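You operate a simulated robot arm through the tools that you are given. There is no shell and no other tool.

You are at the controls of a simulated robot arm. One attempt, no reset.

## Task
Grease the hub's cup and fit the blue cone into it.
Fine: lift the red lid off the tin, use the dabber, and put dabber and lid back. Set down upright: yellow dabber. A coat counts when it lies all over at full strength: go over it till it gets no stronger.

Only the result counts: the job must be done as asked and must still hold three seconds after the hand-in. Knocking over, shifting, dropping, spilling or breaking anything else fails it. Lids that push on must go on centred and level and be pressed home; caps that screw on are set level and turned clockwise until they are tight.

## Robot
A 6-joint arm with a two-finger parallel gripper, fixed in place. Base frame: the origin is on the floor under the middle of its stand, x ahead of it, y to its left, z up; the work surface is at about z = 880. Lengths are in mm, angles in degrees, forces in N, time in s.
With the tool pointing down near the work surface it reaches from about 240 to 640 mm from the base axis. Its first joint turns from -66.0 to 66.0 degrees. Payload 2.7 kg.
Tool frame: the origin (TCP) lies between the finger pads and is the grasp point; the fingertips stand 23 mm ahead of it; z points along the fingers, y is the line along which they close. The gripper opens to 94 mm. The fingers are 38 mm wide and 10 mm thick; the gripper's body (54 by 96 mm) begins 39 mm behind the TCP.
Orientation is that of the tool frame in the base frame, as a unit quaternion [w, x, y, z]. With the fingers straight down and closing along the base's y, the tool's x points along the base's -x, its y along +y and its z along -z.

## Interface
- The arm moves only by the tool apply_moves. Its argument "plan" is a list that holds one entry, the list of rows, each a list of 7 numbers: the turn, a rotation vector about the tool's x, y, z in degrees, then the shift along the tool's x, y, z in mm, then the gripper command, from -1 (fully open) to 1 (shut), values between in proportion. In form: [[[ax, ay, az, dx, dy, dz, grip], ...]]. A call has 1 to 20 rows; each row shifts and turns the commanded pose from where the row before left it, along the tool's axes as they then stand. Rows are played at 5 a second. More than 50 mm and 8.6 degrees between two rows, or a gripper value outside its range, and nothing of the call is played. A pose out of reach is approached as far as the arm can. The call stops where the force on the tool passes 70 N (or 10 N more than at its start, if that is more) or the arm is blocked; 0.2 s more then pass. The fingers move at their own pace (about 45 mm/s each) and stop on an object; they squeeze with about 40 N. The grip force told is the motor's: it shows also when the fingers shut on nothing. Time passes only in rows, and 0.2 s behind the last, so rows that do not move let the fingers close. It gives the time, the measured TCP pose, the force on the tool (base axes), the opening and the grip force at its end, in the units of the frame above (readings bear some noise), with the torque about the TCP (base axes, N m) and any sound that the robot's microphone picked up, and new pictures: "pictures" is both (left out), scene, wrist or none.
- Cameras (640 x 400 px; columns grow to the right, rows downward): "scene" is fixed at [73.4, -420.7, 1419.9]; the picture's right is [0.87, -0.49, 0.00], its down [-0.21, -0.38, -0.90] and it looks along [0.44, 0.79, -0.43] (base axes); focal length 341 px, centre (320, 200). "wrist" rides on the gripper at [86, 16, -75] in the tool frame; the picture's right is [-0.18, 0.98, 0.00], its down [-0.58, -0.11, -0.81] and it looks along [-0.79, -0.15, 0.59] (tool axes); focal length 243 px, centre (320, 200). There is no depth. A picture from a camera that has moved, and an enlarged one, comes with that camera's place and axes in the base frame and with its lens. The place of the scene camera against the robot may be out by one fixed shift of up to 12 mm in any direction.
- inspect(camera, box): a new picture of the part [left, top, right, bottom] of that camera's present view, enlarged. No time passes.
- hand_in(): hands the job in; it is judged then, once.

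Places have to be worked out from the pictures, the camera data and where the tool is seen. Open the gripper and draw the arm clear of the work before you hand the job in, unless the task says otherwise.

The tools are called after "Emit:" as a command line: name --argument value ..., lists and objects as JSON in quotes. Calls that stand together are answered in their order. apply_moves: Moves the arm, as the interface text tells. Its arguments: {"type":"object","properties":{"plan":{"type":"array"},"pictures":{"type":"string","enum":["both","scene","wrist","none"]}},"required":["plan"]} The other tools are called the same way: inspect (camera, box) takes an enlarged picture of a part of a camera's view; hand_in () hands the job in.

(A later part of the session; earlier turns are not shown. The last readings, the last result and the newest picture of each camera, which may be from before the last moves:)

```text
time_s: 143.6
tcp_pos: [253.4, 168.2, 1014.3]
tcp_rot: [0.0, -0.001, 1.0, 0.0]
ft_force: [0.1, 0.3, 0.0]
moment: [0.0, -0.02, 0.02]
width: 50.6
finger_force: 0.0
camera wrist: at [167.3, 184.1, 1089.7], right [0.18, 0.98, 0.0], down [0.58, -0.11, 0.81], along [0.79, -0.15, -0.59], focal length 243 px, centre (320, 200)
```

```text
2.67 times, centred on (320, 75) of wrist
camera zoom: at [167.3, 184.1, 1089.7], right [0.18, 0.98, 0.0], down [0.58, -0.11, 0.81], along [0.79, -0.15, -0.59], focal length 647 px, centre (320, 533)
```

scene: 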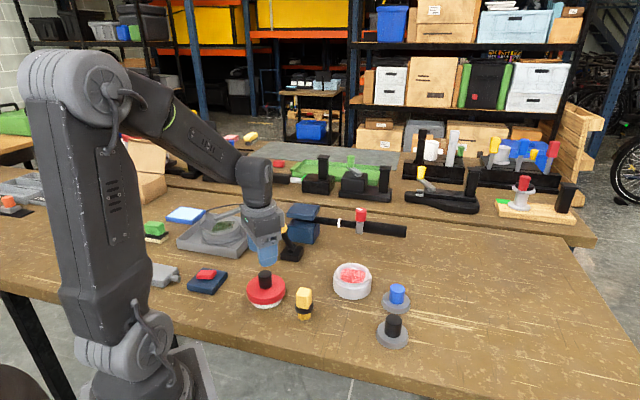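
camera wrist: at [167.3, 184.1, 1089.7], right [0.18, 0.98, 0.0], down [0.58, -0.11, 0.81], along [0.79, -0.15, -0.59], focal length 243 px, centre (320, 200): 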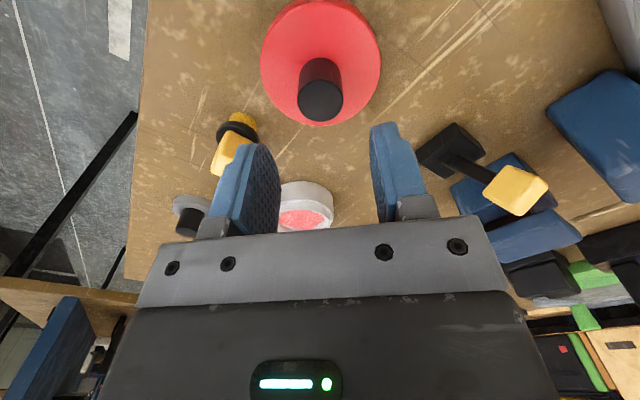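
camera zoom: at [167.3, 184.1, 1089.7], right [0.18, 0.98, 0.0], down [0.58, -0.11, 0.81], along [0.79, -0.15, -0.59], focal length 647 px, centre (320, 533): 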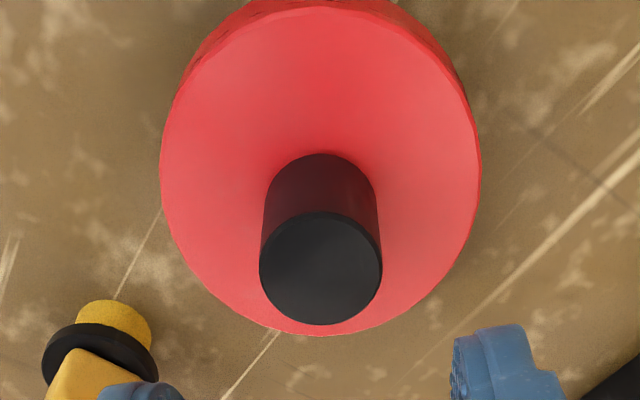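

The lid is closed, level and centred as at the start, and the dabber stands. Next is the blue cone, so I'll move over toward it for a close look.

Emit:
apply_moves --plan '[[[0, 0, 0, -13.14, -8.165, 0, -0.3], [0, 0, 0, -13.14, -8.165, 0, -0.3], [0, 0, 0, -13.14, -8.165, 0, -0.3], [0, 0, 0, -13.14, -8.165, 0, -0.3], [0, 0, 0, -13.14, -8.165, 0, -0.3], [0, 0, 0, -13.14, -8.165, 0, -0.3], [0, 0, 0, -13.14, -8.165, 0, -0.3], [0, 0, 0, -13.14, -8.165, 0, -0.3], [0, 0, 0, -13.14, -8.165, 0, -0.3], [0, 0, 0, -13.14, -8.165, 0, -0.3], [0, 0, 0, -13.14, -8.165, 0, -0.3], [0, 0, 0, -13.14, -8.165, 0, -0.3], [0, 0, 0, -13.14, -8.165, 0, -0.3], [0, 0, 0, -13.14, -8.165, 0, -0.3], [0, 0, 0, -13.14, -8.165, 0, -0.3], [0, 0, 0, -13.14, -8.165, 0, -0.3], [0, 0, 0, -13.14, -8.165, 0, -0.3], [0, 0, 0, 0, 0, 0, -0.3]]]' --pictures "both"

Emit:
inspect --camera "wrist" --box '[180, 0, 420, 150]'

Emit:
inspect --camera "scene" --box '[370, 270, 430, 355]'

```text
time_s: 147.4
tcp_pos: [477.8, 27.8, 1016.0]
tcp_rot: [0.0, -0.001, 1.0, 0.001]
ft_force: [-0.4, -0.6, 0.0]
moment: [-0.01, 0.0, 0.0]
width: 61.2
finger_force: 0.1
camera wrist: at [390.7, 45.0, 1090.6], right [0.18, 0.98, 0.0], down [0.58, -0.11, 0.81], along [0.79, -0.15, -0.59], focal length 243 px, centre (320, 200)
```

scene: 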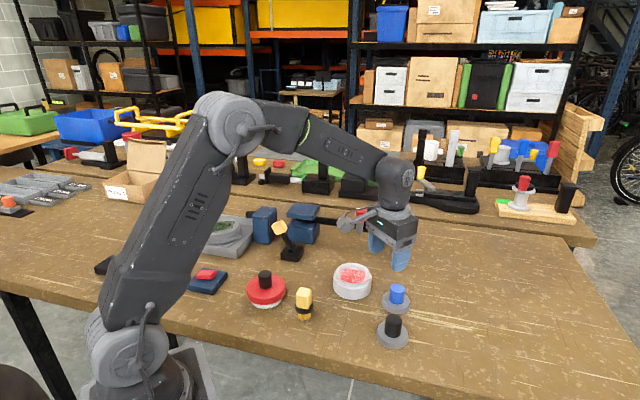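
wrist: 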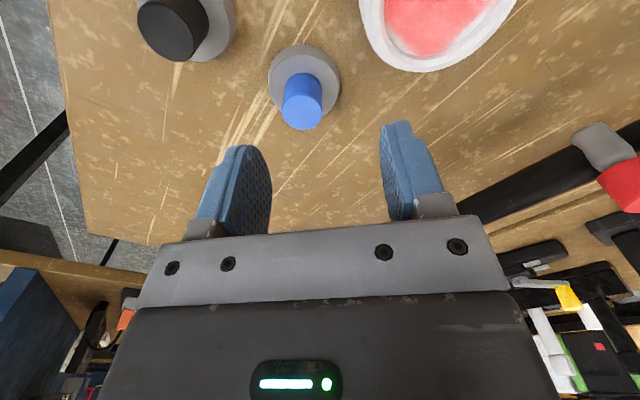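

```text
2.67 times, centred on (300, 75) of wrist
camera zoom: at [390.7, 45.0, 1090.6], right [0.18, 0.98, 0.0], down [0.58, -0.11, 0.81], along [0.79, -0.15, -0.59], focal length 647 px, centre (373, 533)
```

zoom: 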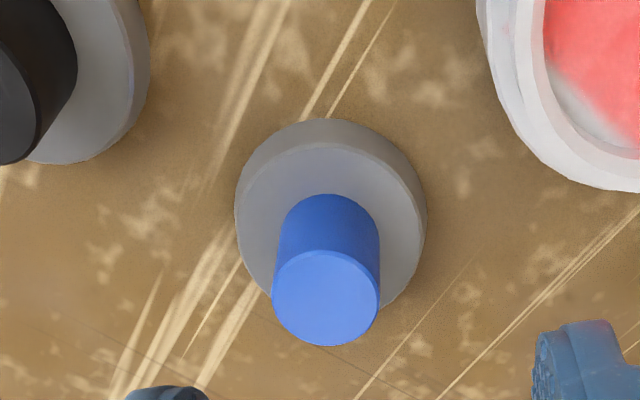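

```text
4.71 times, centred on (400, 312) of scene
camera zoom: at [73.4, -420.7, 1419.9], right [0.87, -0.49, 0.0], down [-0.21, -0.38, -0.9], along [0.44, 0.79, -0.43], focal length 1606 px, centre (-56, -329)
```

zoom: 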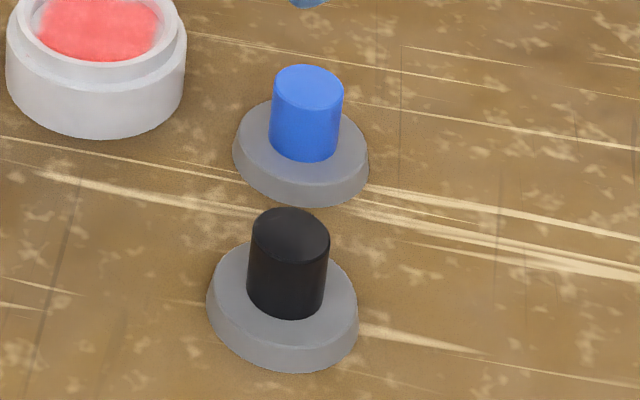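

I see the blue-knobbed cone. I'll zoom in further to understand its profile and measure it.

Emit:
inspect --camera "wrist" --box '[255, 35, 355, 140]'

Emit:
inspect --camera "scene" --box '[375, 275, 423, 318]'

Emit:
inspect --camera "scene" --box '[322, 255, 382, 305]'

```text
3.81 times, centred on (305, 88) of wrist
camera zoom: at [390.7, 45.0, 1090.6], right [0.18, 0.98, 0.0], down [0.58, -0.11, 0.81], along [0.79, -0.15, -0.59], focal length 924 px, centre (377, 629)
```

zoom: 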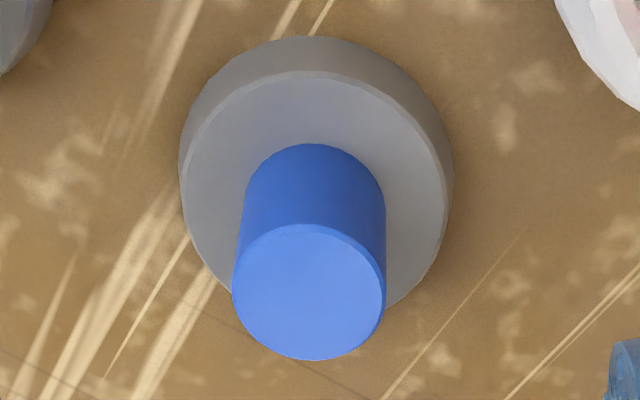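

```text
9.30 times, centred on (399, 296) of scene
camera zoom: at [73.4, -420.7, 1419.9], right [0.87, -0.49, 0.0], down [-0.21, -0.38, -0.9], along [0.44, 0.79, -0.43], focal length 3175 px, centre (-415, -698)
```

zoom: 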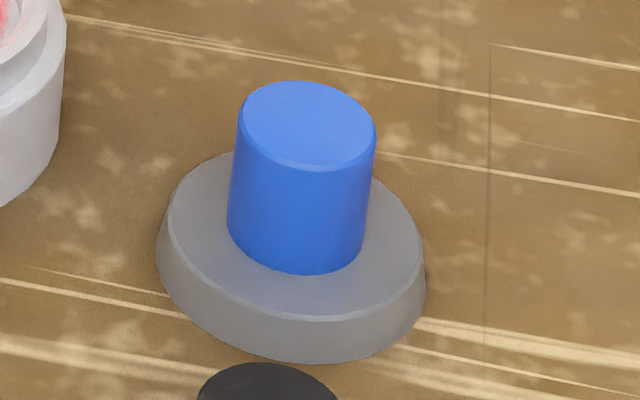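

```text
8.00 times, centred on (352, 280) of scene
camera zoom: at [73.4, -420.7, 1419.9], right [0.87, -0.49, 0.0], down [-0.21, -0.38, -0.9], along [0.44, 0.79, -0.43], focal length 2731 px, centre (64, -440)
```

zoom: 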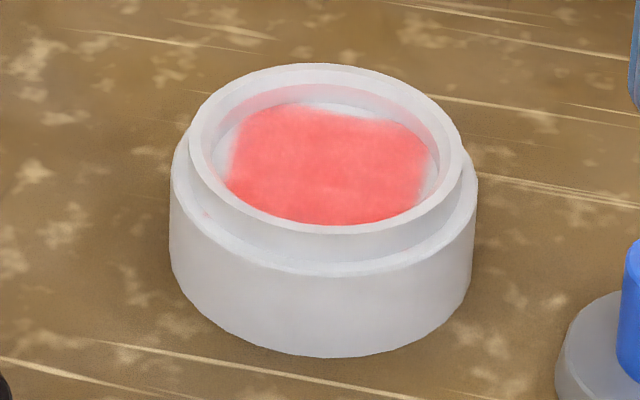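

The blue cone stands upright with a knob about 30 mm wide, roughly 18 mm further in x and 17 mm less in y than the TCP. I'll move over it and lower for a better fix.

Emit:
apply_moves --plan '[[[0, 0, 0, -9, -8.5, 5, -0.3], [0, 0, 0, -9, -8.5, 10, -0.3], [0, 0, 0, 0, 0, 10, -0.3], [0, 0, 0, 0, 0, 10, -0.3], [0, 0, 0, 0, 0, 0, -0.3]]]' --pictures "wrist"

Emit:
inspect --camera "wrist" --box '[220, 20, 420, 145]'

```text
time_s: 148.6
tcp_pos: [494.3, 11.6, 981.9]
tcp_rot: [-0.001, 0.0, 1.0, 0.0]
ft_force: [-0.2, -0.5, -0.4]
moment: [0.01, 0.01, 0.0]
width: 61.1
finger_force: 0.2
camera wrist: at [408.2, 28.1, 1056.7], right [0.18, 0.98, 0.0], down [0.58, -0.11, 0.81], along [0.79, -0.15, -0.59], focal length 243 px, centre (320, 200)
```

wrist: 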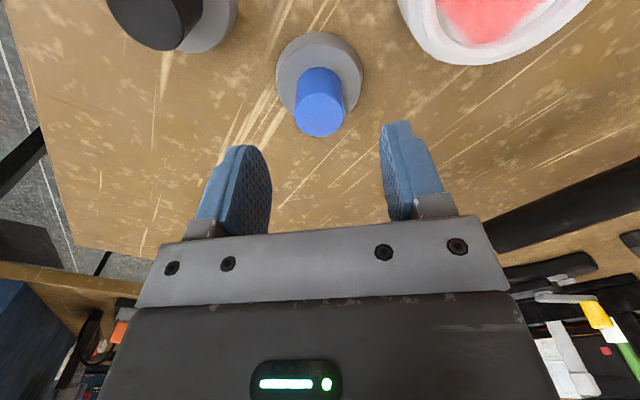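

```text
3.20 times, centred on (320, 82) of wrist
camera zoom: at [408.2, 28.1, 1056.7], right [0.18, 0.98, 0.0], down [0.58, -0.11, 0.81], along [0.79, -0.15, -0.59], focal length 776 px, centre (320, 576)
```

zoom: 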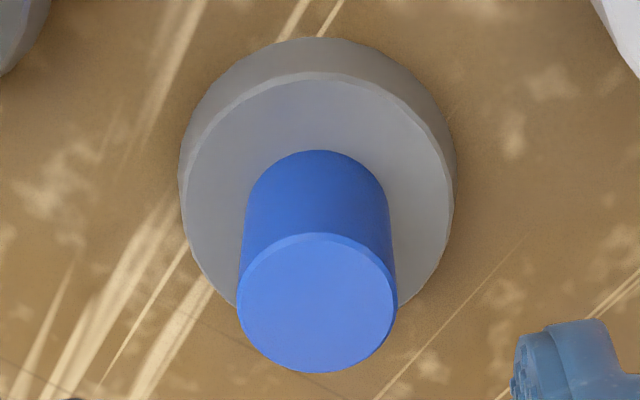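

The blue knob is centred beneath the TCP to about 1 mm: top near z 929, disc surface near z 900. I'll descend to TCP z≈925 and close on it.

Emit:
apply_moves --plan '[[[0, 0, 0, -0.7, -0.4, 12, -0.3], [0, 0, 0, 0, 0, 13, -0.3], [0, 0, 0, 0, 0, 13, -0.3], [0, 0, 0, 0, 0, 11, -0.3], [0, 0, 0, 0, 0, 5, -0.3], [0, 0, 0, 0, 0, 2, -0.3], [0, 0, 0, 0, 0, 0, -0.3]]]' --pictures "wrist"

Emit:
inspect --camera "wrist" --box '[200, 80, 440, 230]'

Emit:
inspect --camera "scene" --box '[340, 240, 440, 340]'

```text
time_s: 150.2
tcp_pos: [494.9, 12.3, 922.9]
tcp_rot: [0.0, 0.0, 1.0, 0.0]
ft_force: [0.2, -0.3, 0.2]
moment: [-0.01, 0.03, -0.04]
width: 61.0
finger_force: 0.0
camera wrist: at [409.0, 28.3, 999.5], right [0.18, 0.98, 0.0], down [0.58, -0.11, 0.81], along [0.79, -0.15, -0.59], focal length 243 px, centre (320, 200)
```

wrist: 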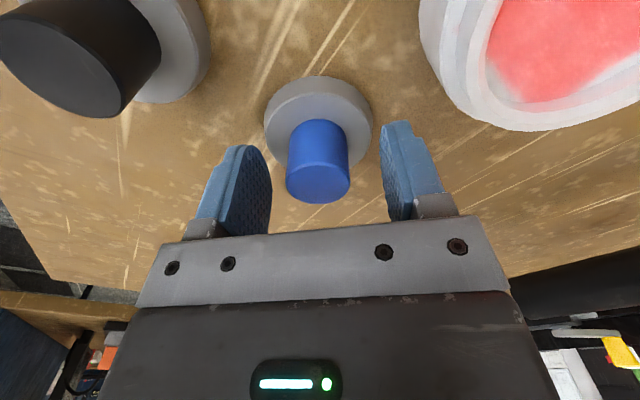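

```text
2.67 times, centred on (320, 155) of wrist
camera zoom: at [409.0, 28.3, 999.5], right [0.18, 0.98, 0.0], down [0.58, -0.11, 0.81], along [0.79, -0.15, -0.59], focal length 647 px, centre (320, 320)
```

zoom: 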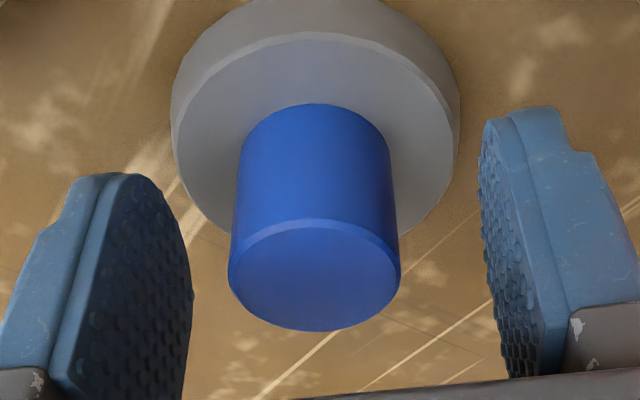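

```text
4.00 times, centred on (390, 290) of scene
camera zoom: at [73.4, -420.7, 1419.9], right [0.87, -0.49, 0.0], down [-0.21, -0.38, -0.9], along [0.44, 0.79, -0.43], focal length 1365 px, centre (40, -160)
```

zoom: 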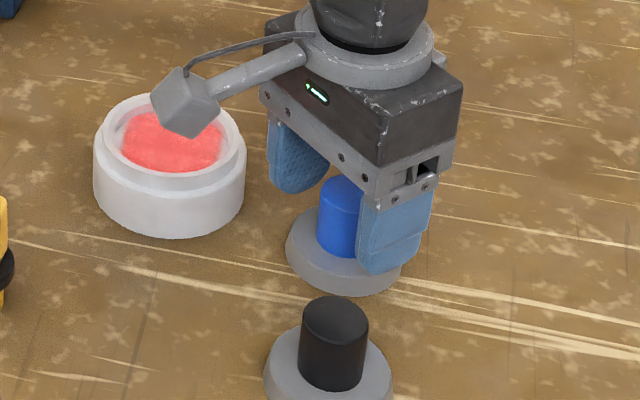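

Knob is about 1 mm off in y and 1–2 mm in x. I'll make that small correction and close on it.

Emit:
apply_moves --plan '[[[0, 0, 0, 1.2, -0.8, 0, -0.3], [0, 0, 0, 0, 0, 0, 1], [0, 0, 0, 0, 0, 0, 1], [0, 0, 0, 0, 0, 0, 1], [0, 0, 0, 0, 0, 0, 1], [0, 0, 0, 0, 0, 0, 1], [0, 0, 0, 0, 0, 0, 1]]]' --pictures "wrist"

Emit:
inspect --camera "wrist" --box '[200, 80, 440, 230]'

Emit:
inspect --camera "scene" --box '[340, 240, 440, 340]'

```text
time_s: 151.8
tcp_pos: [494.5, 11.9, 925.1]
tcp_rot: [0.001, -0.001, 1.0, 0.0]
ft_force: [0.1, -0.7, -0.1]
moment: [-0.02, -0.04, -0.04]
width: 30.1
finger_force: 39.8
camera wrist: at [408.0, 27.7, 999.8], right [0.18, 0.98, 0.0], down [0.58, -0.11, 0.81], along [0.79, -0.15, -0.59], focal length 243 px, centre (320, 200)
```

wrist: 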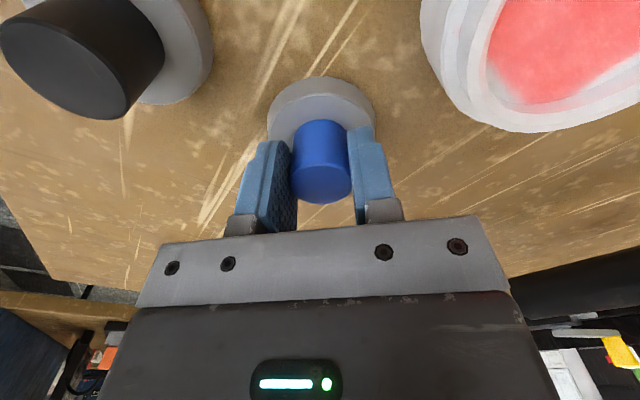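

```text
2.67 times, centred on (320, 155) of wrist
camera zoom: at [408.0, 27.7, 999.8], right [0.18, 0.98, 0.0], down [0.58, -0.11, 0.81], along [0.79, -0.15, -0.59], focal length 647 px, centre (320, 320)
```

zoom: 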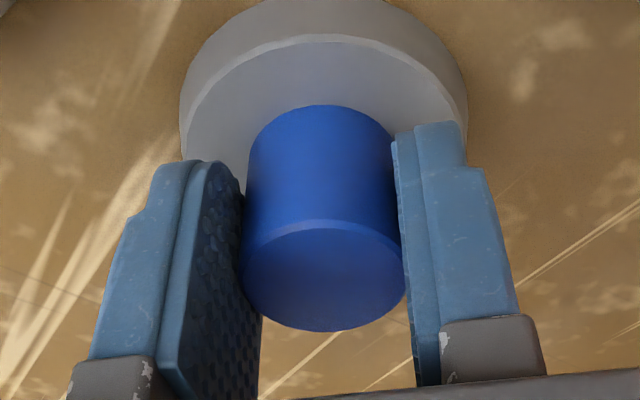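

```text
4.00 times, centred on (390, 290) of scene
camera zoom: at [73.4, -420.7, 1419.9], right [0.87, -0.49, 0.0], down [-0.21, -0.38, -0.9], along [0.44, 0.79, -0.43], focal length 1365 px, centre (40, -160)
```

zoom: 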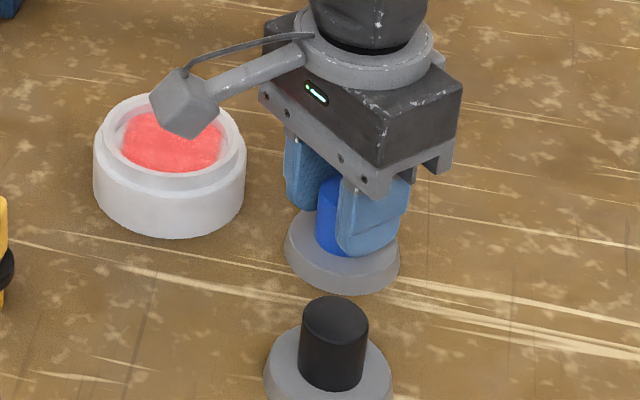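

The knob is gripped at 30 mm. I'll lift the cone and carry it over the hub, staying above the rim.

Emit:
apply_moves --plan '[[[0, 0, 0, 0, 0, -4, 1], [0, 0, 0, 0, 0, -8, 1], [0, 0, 0, 0, 0, -12, 1], [0, 0, 0, 0, 0, -13, 1], [0, 0, 0, 0, 0, -13, 1], [0, 0, 0, 0, 0, -10, 1], [0, 0, 0, 6.03, 11.8, 0, 1], [0, 0, 0, 6.03, 11.8, 0, 1], [0, 0, 0, 6.03, 11.8, 0, 1], [0, 0, 0, 6.03, 11.8, 0, 1], [0, 0, 0, 6.03, 11.8, 0, 1], [0, 0, 0, 6.03, 11.8, 0, 1], [0, 0, 0, 6.03, 11.8, 0, 1], [0, 0, 0, 6.03, 11.8, 0, 1], [0, 0, 0, 0, 0, 0, 1]]]' --pictures "both"

Emit:
inspect --camera "wrist" --box '[220, 0, 420, 125]'

Emit:
inspect --camera "scene" --box '[310, 220, 410, 310]'

```text
time_s: 155.0
tcp_pos: [444.4, 106.8, 984.3]
tcp_rot: [-0.001, 0.001, 1.0, 0.0]
ft_force: [-0.2, 0.0, -1.1]
moment: [-0.02, 0.03, 0.03]
width: 29.7
finger_force: 39.6
camera wrist: at [359.3, 122.2, 1059.6], right [0.18, 0.98, 0.0], down [0.58, -0.11, 0.81], along [0.79, -0.15, -0.59], focal length 243 px, centre (320, 200)
```

scene: 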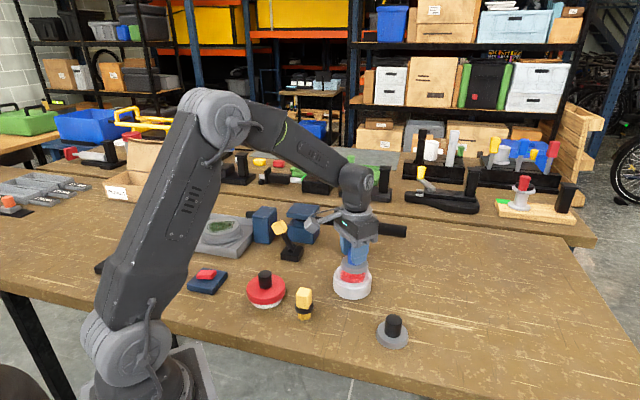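
wrist: 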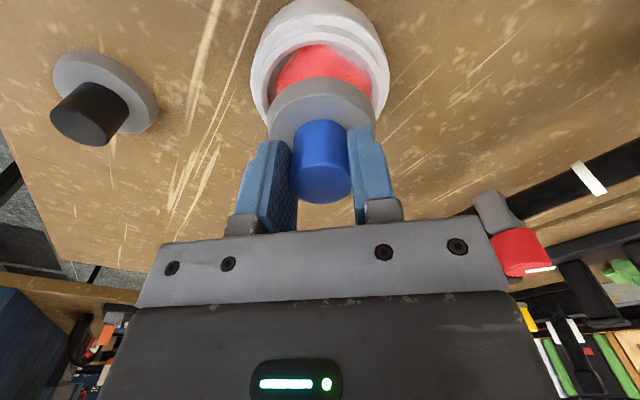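

```text
3.20 times, centred on (320, 62) of wrist
camera zoom: at [359.3, 122.2, 1059.6], right [0.18, 0.98, 0.0], down [0.58, -0.11, 0.81], along [0.79, -0.15, -0.59], focal length 776 px, centre (320, 640)
```

zoom: 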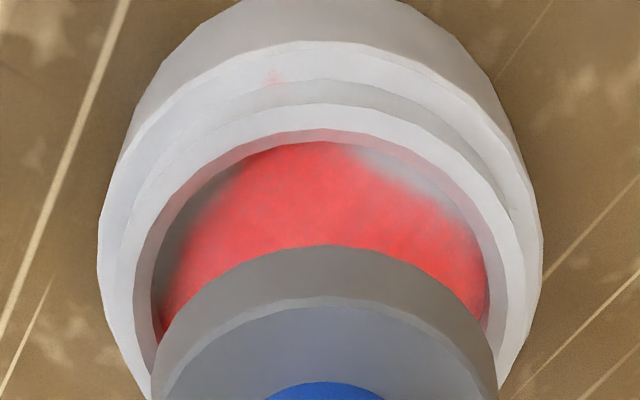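

```text
4.44 times, centred on (360, 265) of scene
camera zoom: at [73.4, -420.7, 1419.9], right [0.87, -0.49, 0.0], down [-0.21, -0.38, -0.9], along [0.44, 0.79, -0.43], focal length 1517 px, centre (142, -89)
```

zoom: 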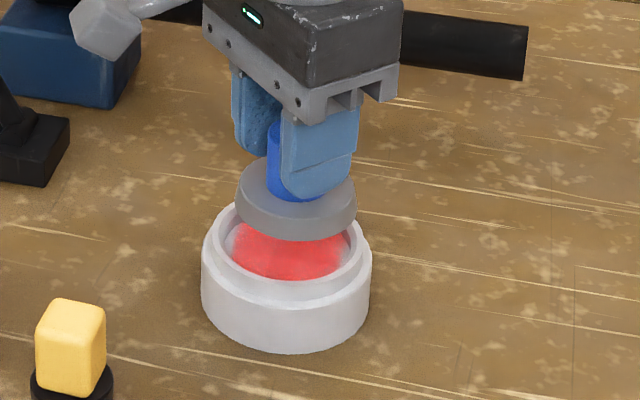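

The cone is above the cup. I'll zoom in on both views to measure the alignment precisely before lowering.

Emit:
inspect --camera "scene" --box '[325, 250, 385, 300]'

Emit:
inspect --camera "wrist" --box '[240, 0, 400, 130]'

```text
8.00 times, centred on (355, 275) of scene
camera zoom: at [73.4, -420.7, 1419.9], right [0.87, -0.49, 0.0], down [-0.21, -0.38, -0.9], along [0.44, 0.79, -0.43], focal length 2731 px, centre (40, -400)
```

zoom: 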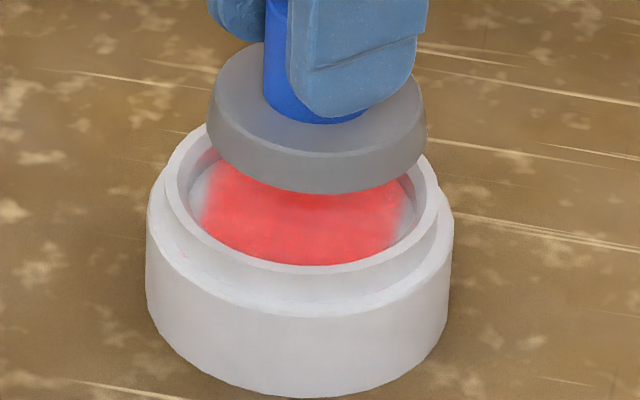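

```text
3.08 times, centred on (320, 65) of wrist
camera zoom: at [359.3, 122.2, 1059.6], right [0.18, 0.98, 0.0], down [0.58, -0.11, 0.81], along [0.79, -0.15, -0.59], focal length 746 px, centre (320, 615)
```

zoom: 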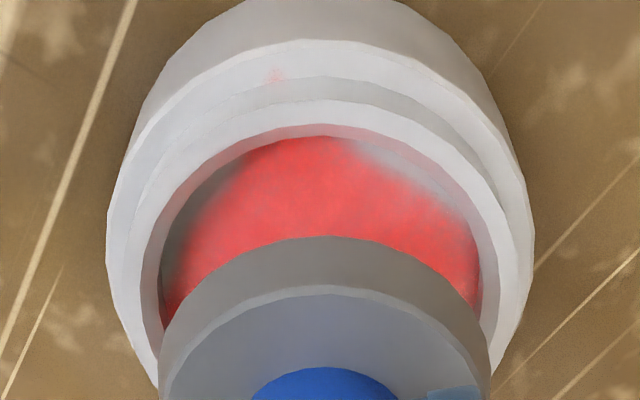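

Both views agree that the cone sits about 3–4 mm too far in +x relative to the cup centre and is nearly right in y. I'll shift 3.3 mm in −x and lower to just above the rim, then re-check.

Emit:
apply_moves --plan '[[[0, 0, 0, 3.3, -0.2, 0, 1], [0, 0, 0, 0, 0, 7, 1], [0, 0, 0, 0, 0, 7, 1], [0, 0, 0, 0, 0, 4, 1], [0, 0, 0, 0, 0, 0, 1]]]' --pictures "wrist"

Emit:
inspect --camera "scene" --box '[325, 250, 385, 300]'

Emit:
inspect --camera "wrist" --box '[240, 20, 400, 150]'

```text
time_s: 156.2
tcp_pos: [443.7, 106.5, 966.6]
tcp_rot: [0.001, -0.001, 1.0, 0.0]
ft_force: [0.8, -1.0, -0.8]
moment: [0.02, 0.01, 0.0]
width: 29.8
finger_force: 40.1
camera wrist: at [357.0, 123.1, 1041.6], right [0.18, 0.98, 0.0], down [0.58, -0.11, 0.81], along [0.79, -0.15, -0.59], focal length 243 px, centre (320, 200)
```

wrist: 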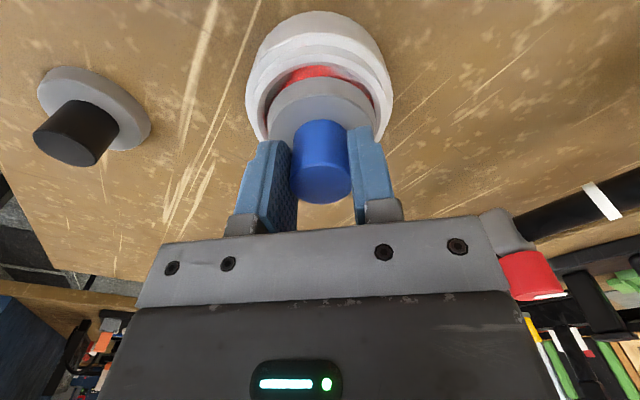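

```text
8.00 times, centred on (355, 275) of scene
camera zoom: at [73.4, -420.7, 1419.9], right [0.87, -0.49, 0.0], down [-0.21, -0.38, -0.9], along [0.44, 0.79, -0.43], focal length 2731 px, centre (40, -400)
```

zoom: 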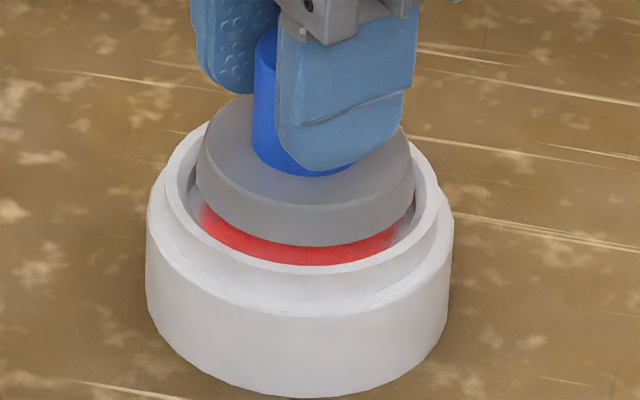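

```text
3.08 times, centred on (320, 85) of wrist
camera zoom: at [357.0, 123.1, 1041.6], right [0.18, 0.98, 0.0], down [0.58, -0.11, 0.81], along [0.79, -0.15, -0.59], focal length 746 px, centre (320, 554)
```

zoom: 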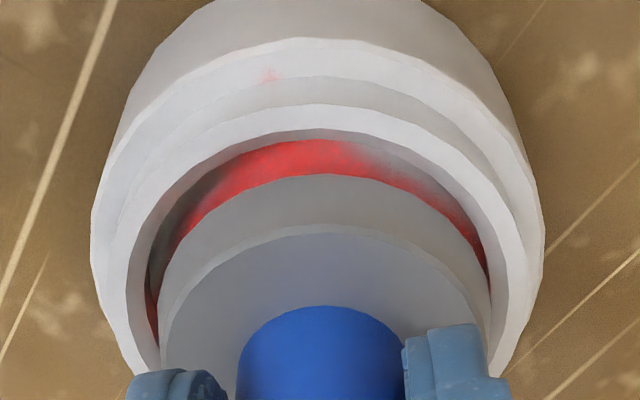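

Now the cone is within about 1 mm. I'll shift −0.8 mm in x and −0.8 mm in y and lower partway into the cup, checking forces.

Emit:
apply_moves --plan '[[[0, 0, 0, 0.8, -0.8, 0, 1], [0, 0, 0, 0, 0, 2, 1], [0, 0, 0, 0, 0, 2, 1], [0, 0, 0, 0, 0, 2, 1], [0, 0, 0, 0, 0, 0, 1]]]' --pictures "none"

Emit:
inspect --camera "scene" --box '[325, 250, 385, 300]'

Emit:
inspect --camera "wrist" --box '[240, 20, 400, 150]'

```text
time_s: 157.4
tcp_pos: [442.2, 105.7, 960.2]
tcp_rot: [0.0, 0.0, 1.0, 0.001]
ft_force: [-0.3, 0.6, -1.6]
moment: [0.0, -0.01, 0.0]
width: 30.0
finger_force: 39.6
```

```text
8.00 times, centred on (355, 275) of scene
camera zoom: at [73.4, -420.7, 1419.9], right [0.87, -0.49, 0.0], down [-0.21, -0.38, -0.9], along [0.44, 0.79, -0.43], focal length 2731 px, centre (40, -400)
```

zoom: 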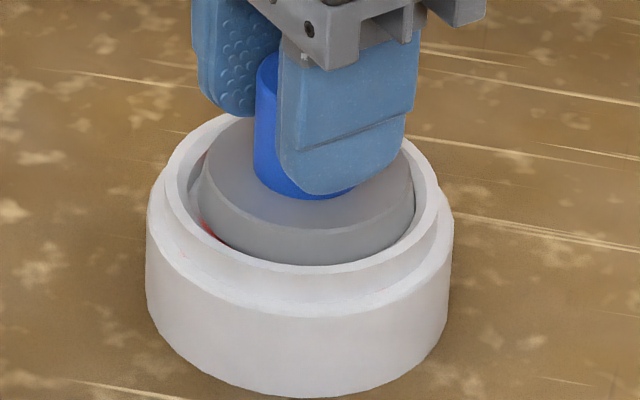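

```text
3.08 times, centred on (320, 85) of wrist
camera zoom: at [356.3, 121.0, 1035.0], right [0.18, 0.98, 0.0], down [0.58, -0.11, 0.81], along [0.79, -0.15, -0.59], focal length 746 px, centre (320, 554)
```

zoom: 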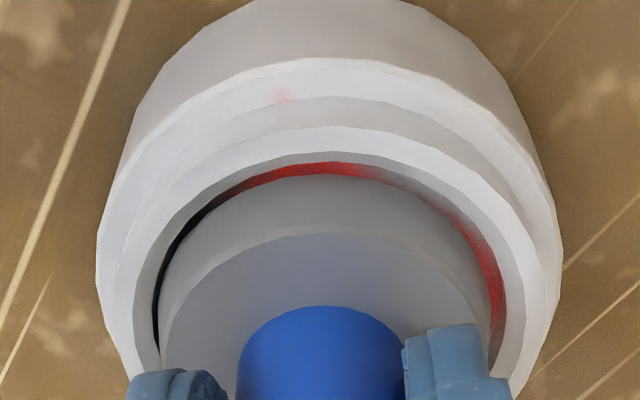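

Now inside the rim; the views show the cone about 0.9 mm too far in +x and 1.1 mm too low in y. I'll correct and lower 3 mm more.

Emit:
apply_moves --plan '[[[0, 0, 0, 0.8, 1.1, 0, 1], [0, 0, 0, 0, 0, 1, 1], [0, 0, 0, 0, 0, 1, 1], [0, 0, 0, 0, 0, 0, 1]]]' --pictures "none"

Emit:
inspect --camera "scene" --box '[325, 250, 385, 300]'

Emit:
inspect --camera "wrist" --box '[240, 20, 400, 150]'

```text
time_s: 158.4
tcp_pos: [440.6, 105.8, 959.6]
tcp_rot: [0.0, -0.001, 1.0, 0.0]
ft_force: [0.5, -0.4, -1.2]
moment: [0.0, 0.03, 0.0]
width: 29.8
finger_force: 40.3
```

```text
8.00 times, centred on (355, 275) of scene
camera zoom: at [73.4, -420.7, 1419.9], right [0.87, -0.49, 0.0], down [-0.21, -0.38, -0.9], along [0.44, 0.79, -0.43], focal length 2731 px, centre (40, -400)
```

zoom: 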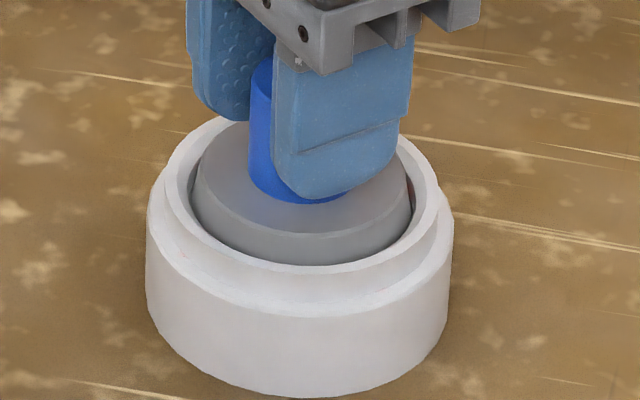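

```text
3.08 times, centred on (320, 85) of wrist
camera zoom: at [355.2, 122.0, 1033.3], right [0.18, 0.98, 0.0], down [0.58, -0.11, 0.81], along [0.79, -0.15, -0.59], focal length 746 px, centre (320, 554)
```

zoom: 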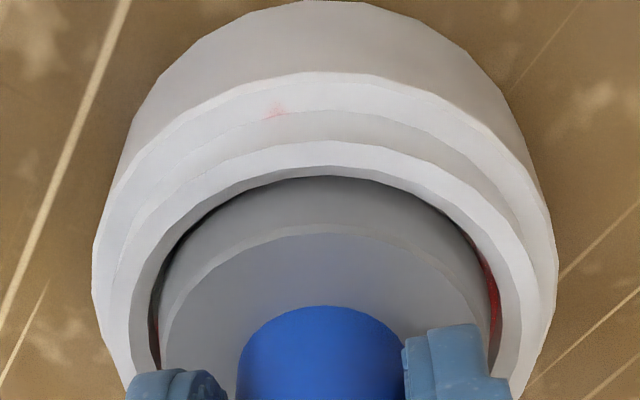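

The cone is now centred in the cup in both views. I'll lower the last few millimetres in small steps until it seats.

Emit:
apply_moves --plan '[[[0, 0, 0, 0, 0, 1, 1], [0, 0, 0, 0, 0, 1, 1], [0, 0, 0, 0, 0, 0, 1]]]' --pictures "none"

Emit:
apply_moves --plan '[[[0, 0, 0, 0, 0, 1, 1], [0, 0, 0, 0, 0, 0, 1]]]' --pictures "none"

Emit:
inspect --camera "scene" --box '[325, 250, 385, 300]'

Emit:
inspect --camera "wrist" --box '[240, 20, 400, 150]'

```text
time_s: 159.2
tcp_pos: [440.9, 105.1, 957.6]
tcp_rot: [0.0, 0.0, 1.0, 0.001]
ft_force: [-0.1, 0.0, 0.2]
moment: [-0.01, -0.01, -0.01]
width: 29.8
finger_force: 40.3
```

```text
time_s: 159.8
tcp_pos: [439.6, 105.2, 955.8]
tcp_rot: [0.0, 0.0, 1.0, 0.0]
ft_force: [0.2, 0.2, -0.9]
moment: [-0.01, 0.0, -0.01]
width: 30.0
finger_force: 39.9
```

```text
8.00 times, centred on (355, 275) of scene
camera zoom: at [73.4, -420.7, 1419.9], right [0.87, -0.49, 0.0], down [-0.21, -0.38, -0.9], along [0.44, 0.79, -0.43], focal length 2731 px, centre (40, -400)
```

zoom: 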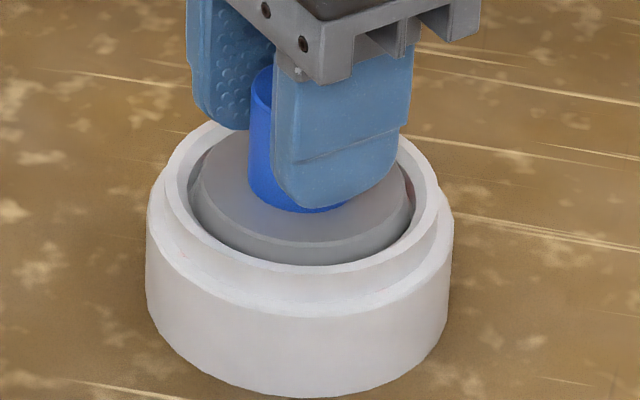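

```text
3.08 times, centred on (320, 85) of wrist
camera zoom: at [355.0, 121.6, 1030.4], right [0.18, 0.98, 0.0], down [0.58, -0.11, 0.81], along [0.79, -0.15, -0.59], focal length 746 px, centre (320, 554)
```

zoom: 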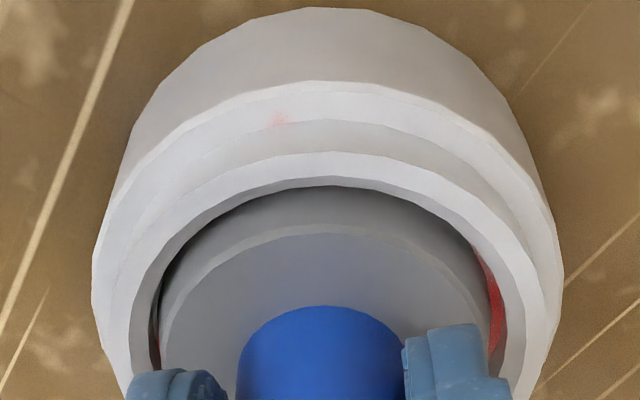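

Both lateral views remain centred. I'll nudge +0.6 mm in x and continue down gently to contact.

Emit:
apply_moves --plan '[[[0, 0, 0, -0.6, 0.1, 0.5, 1], [0, 0, 0, 0, 0, 0.5, 1], [0, 0, 0, 0, 0, 0, 1]]]' --pictures "none"

Emit:
apply_moves --plan '[[[0, 0, 0, 0, 0, 0.7, 1], [0, 0, 0, 0, 0, 0, 1]]]' --pictures "none"

Emit:
apply_moves --plan '[[[0, 0, 0, 0, 0, 0.7, 1], [0, 0, 0, 0, 0, 0, 1]]]' --pictures "none"

```text
time_s: 160.6
tcp_pos: [442.4, 105.8, 954.1]
tcp_rot: [0.0, 0.0, 1.0, -0.001]
ft_force: [-2.8, -0.7, 4.5]
moment: [-0.03, 0.11, 0.0]
width: 29.8
finger_force: 40.2
```

```text
time_s: 161.2
tcp_pos: [443.1, 106.3, 955.5]
tcp_rot: [0.001, 0.0, 1.0, 0.0]
ft_force: [-4.4, -4.2, 16.1]
moment: [-0.12, 0.22, 0.03]
width: 29.8
finger_force: 40.6
```

```text
time_s: 161.8
tcp_pos: [442.7, 107.7, 954.0]
tcp_rot: [0.002, 0.0, 1.0, 0.001]
ft_force: [-1.4, -4.9, 25.4]
moment: [-0.15, 0.04, -0.1]
width: 29.8
finger_force: 40.4
```

Contact at 25 N with small side forces. I'll look at both views to see if the cone sits level on the cup floor.

Emit:
inspect --camera "scene" --box '[325, 250, 385, 300]'

Emit:
inspect --camera "wrist" --box '[240, 20, 400, 150]'

```text
8.00 times, centred on (355, 275) of scene
camera zoom: at [73.0, -420.9, 1419.8], right [0.87, -0.49, 0.0], down [-0.21, -0.38, -0.9], along [0.44, 0.79, -0.43], focal length 2731 px, centre (40, -400)
```

zoom: 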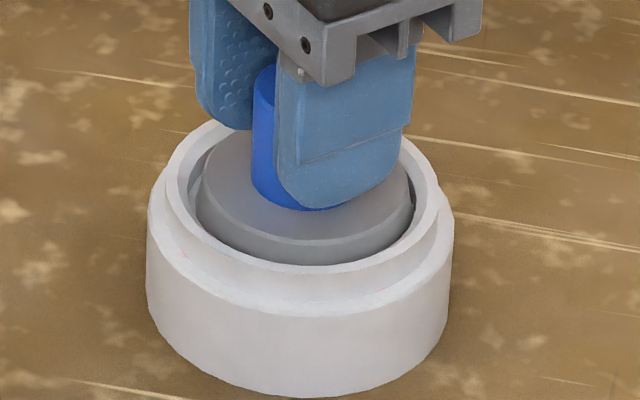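

```text
3.08 times, centred on (320, 85) of wrist
camera zoom: at [356.3, 122.7, 1028.6], right [0.18, 0.98, 0.0], down [0.58, -0.11, 0.81], along [0.8, -0.15, -0.59], focal length 746 px, centre (320, 554)
```

zoom: 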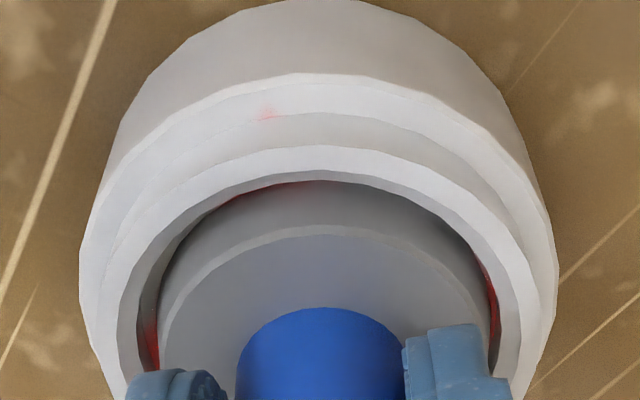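

The cone touches with a slight offset toward +x/+y (about 1.6, 0.8 mm). I'll lift 2 mm, re-centre, and lower again to see if it goes deeper.

Emit:
apply_moves --plan '[[[0, 0, 0, 0, 0, -1.5, 1], [0, 0, 0, 0, 0, -1.5, 1], [0, 0, 0, 1.2, -0.7, 0, 1], [0, 0, 0, 0, 0, 0, 1]]]' --pictures "none"

Emit:
inspect --camera "scene" --box '[325, 250, 385, 300]'

Emit:
inspect --camera "wrist" --box '[240, 20, 400, 150]'

```text
time_s: 162.8
tcp_pos: [440.3, 105.5, 955.6]
tcp_rot: [-0.001, 0.001, 1.0, -0.001]
ft_force: [0.6, -0.1, -0.4]
moment: [0.01, 0.0, 0.03]
width: 29.8
finger_force: 39.8
```

```text
8.00 times, centred on (355, 275) of scene
camera zoom: at [73.4, -420.7, 1419.9], right [0.87, -0.49, 0.0], down [-0.21, -0.38, -0.9], along [0.44, 0.79, -0.43], focal length 2731 px, centre (40, -400)
```

zoom: 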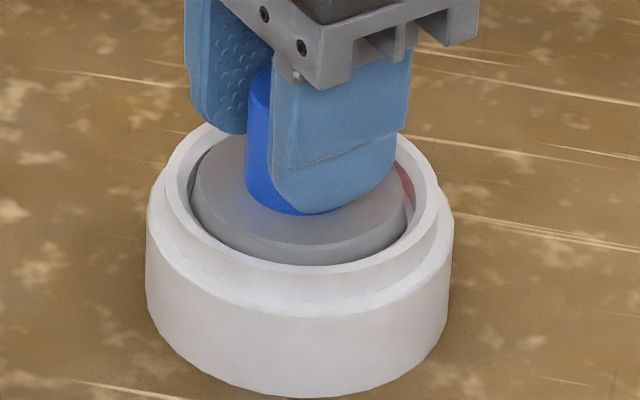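

```text
3.08 times, centred on (320, 85) of wrist
camera zoom: at [354.4, 121.3, 1029.9], right [0.18, 0.98, 0.0], down [0.58, -0.11, 0.8], along [0.79, -0.15, -0.59], focal length 746 px, centre (320, 554)
```

zoom: 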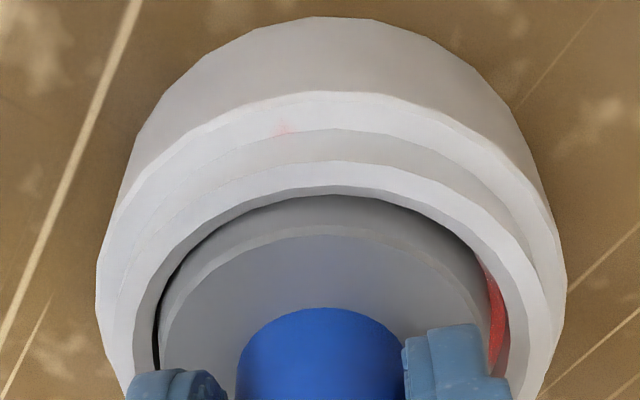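

Unloaded, the cone is now slightly on the other side (−1.2,−0.4 mm); pressing deflects the arm outward. I'll set the centred position and touch down only lightly before releasing.

Emit:
apply_moves --plan '[[[0, 0, 0, -1.1, 0.4, 0, 1], [0, 0, 0, 0, 0, 0.7, 1], [0, 0, 0, 0, 0, 0.5, 1], [0, 0, 0, 0, 0, 0, 1]]]' --pictures "none"

Emit:
apply_moves --plan '[[[0, 0, 0, 0, 0, 0.4, 1], [0, 0, 0, 0, 0, 0, 1]]]' --pictures "none"

Emit:
inspect --camera "scene" --box '[325, 250, 385, 300]'

Emit:
inspect --camera "wrist" --box '[240, 20, 400, 150]'

```text
time_s: 163.8
tcp_pos: [443.2, 105.2, 954.7]
tcp_rot: [0.0, 0.0, 1.0, 0.0]
ft_force: [0.3, -0.2, -0.5]
moment: [0.01, 0.01, 0.02]
width: 29.5
finger_force: 39.9
```

```text
time_s: 164.4
tcp_pos: [442.9, 105.3, 954.8]
tcp_rot: [-0.001, -0.001, 1.0, -0.001]
ft_force: [-0.2, 0.3, -0.3]
moment: [0.03, -0.05, 0.0]
width: 30.2
finger_force: 39.6
```

```text
8.00 times, centred on (355, 275) of scene
camera zoom: at [73.4, -420.7, 1419.9], right [0.87, -0.49, 0.0], down [-0.21, -0.38, -0.9], along [0.44, 0.79, -0.43], focal length 2731 px, centre (40, -400)
```

zoom: 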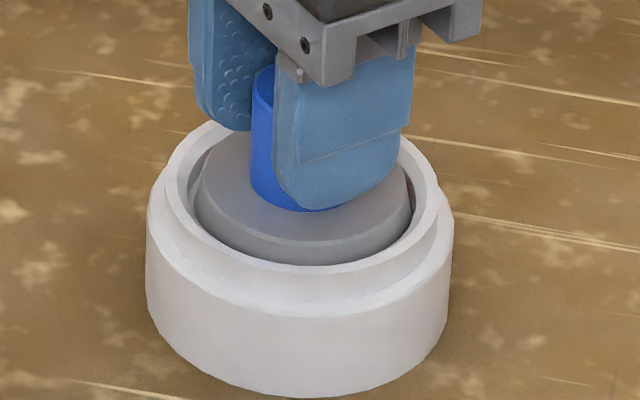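

```text
3.08 times, centred on (320, 85) of wrist
camera zoom: at [356.1, 122.4, 1029.1], right [0.18, 0.98, 0.0], down [0.58, -0.11, 0.81], along [0.79, -0.15, -0.59], focal length 746 px, centre (320, 554)
```

zoom: 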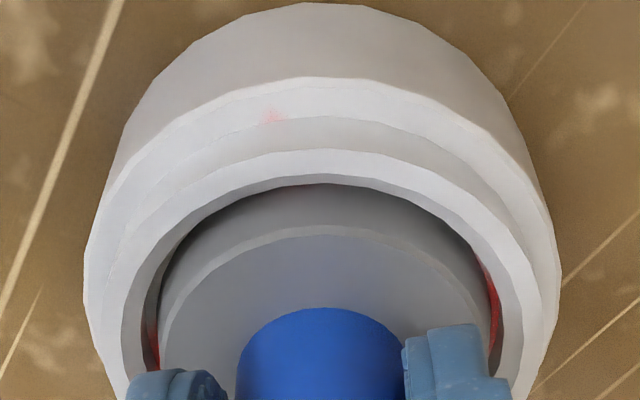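

Well centred within about 0.6 mm and not yet touching. A touch lower to make light contact.

Emit:
apply_moves --plan '[[[0, 0, 0, 0.3, -0.3, 0.4, 1], [0, 0, 0, 0, 0, 0, 1]]]' --pictures "none"

Emit:
apply_moves --plan '[[[0, 0, 0, 0, 0, 0.4, 1], [0, 0, 0, 0, 0, 0, 1]]]' --pictures "none"

```text
time_s: 165.0
tcp_pos: [442.0, 105.6, 954.4]
tcp_rot: [0.001, 0.0, 1.0, 0.0]
ft_force: [-3.1, 0.7, 10.1]
moment: [0.03, -0.14, 0.05]
width: 29.9
finger_force: 40.7
```

```text
time_s: 165.6
tcp_pos: [442.4, 105.7, 953.9]
tcp_rot: [0.002, 0.0, 1.0, 0.0]
ft_force: [-1.8, 2.1, 13.5]
moment: [0.04, -0.1, 0.01]
width: 29.7
finger_force: 40.6
```

Contact at the floor height the dabber found (z≈909), 13 N and level. I'll open the gripper and raise straight up.

Emit:
apply_moves --plan '[[[0, 0, 0, 0, 0, -0.3, 1], [0, 0, 0, 0, 0, 0, 0.2], [0, 0, 0, 0, 0, 0, -0.2], [0, 0, 0, 0, 0, 0, -0.2], [0, 0, 0, 0, 0, -4, -0.2], [0, 0, 0, 0, 0, -10, -0.2], [0, 0, 0, 0, 0, -13, -0.2], [0, 0, 0, 0, 0, -13, -0.2], [0, 0, 0, 0, 0, 0, -0.2]]]' --pictures "both"

Emit:
inspect --camera "scene" --box '[325, 250, 385, 300]'

Emit:
inspect --camera "wrist" --box '[220, 20, 420, 150]'

```text
time_s: 167.6
tcp_pos: [442.6, 104.7, 995.0]
tcp_rot: [0.0, 0.0, 1.0, 0.0]
ft_force: [-0.3, 0.7, 0.5]
moment: [-0.01, -0.04, -0.01]
width: 56.5
finger_force: 0.0
camera wrist: at [356.3, 121.2, 1069.1], right [0.18, 0.98, 0.0], down [0.58, -0.11, 0.81], along [0.79, -0.15, -0.59], focal length 243 px, centre (320, 200)
```

scene: 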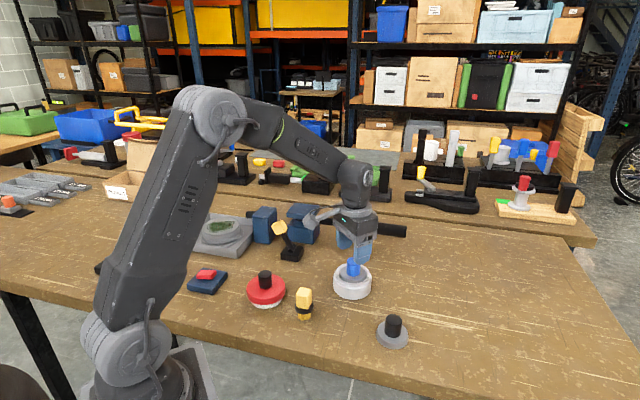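
wrist: 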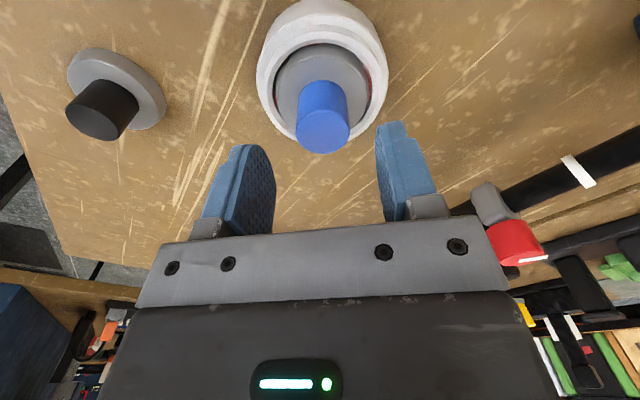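

```text
8.00 times, centred on (355, 275) of scene
camera zoom: at [73.4, -420.7, 1419.9], right [0.87, -0.49, 0.0], down [-0.21, -0.38, -0.9], along [0.44, 0.79, -0.43], focal length 2731 px, centre (40, -400)
```

zoom: 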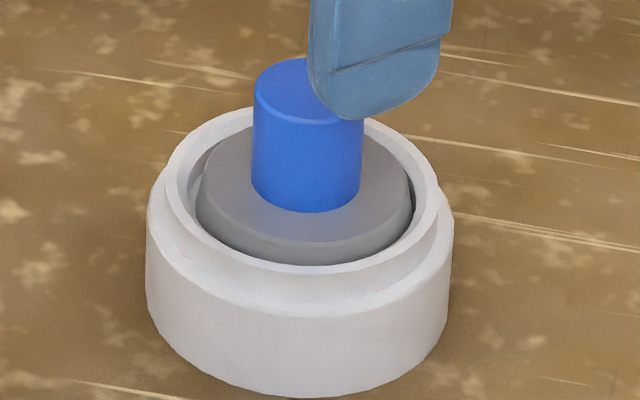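

```text
3.08 times, centred on (320, 85) of wrist
camera zoom: at [356.3, 121.2, 1069.1], right [0.18, 0.98, 0.0], down [0.58, -0.11, 0.81], along [0.79, -0.15, -0.59], focal length 746 px, centre (320, 554)
```

zoom: 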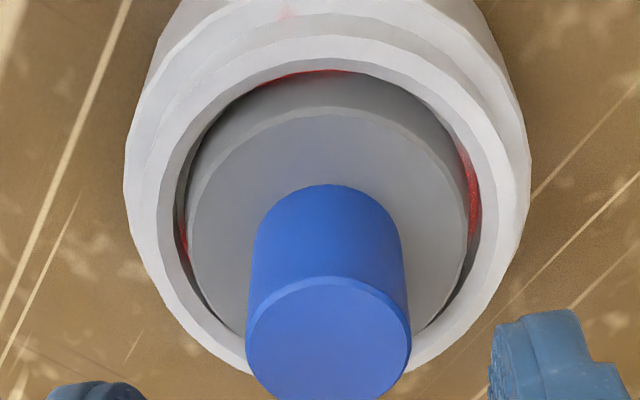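

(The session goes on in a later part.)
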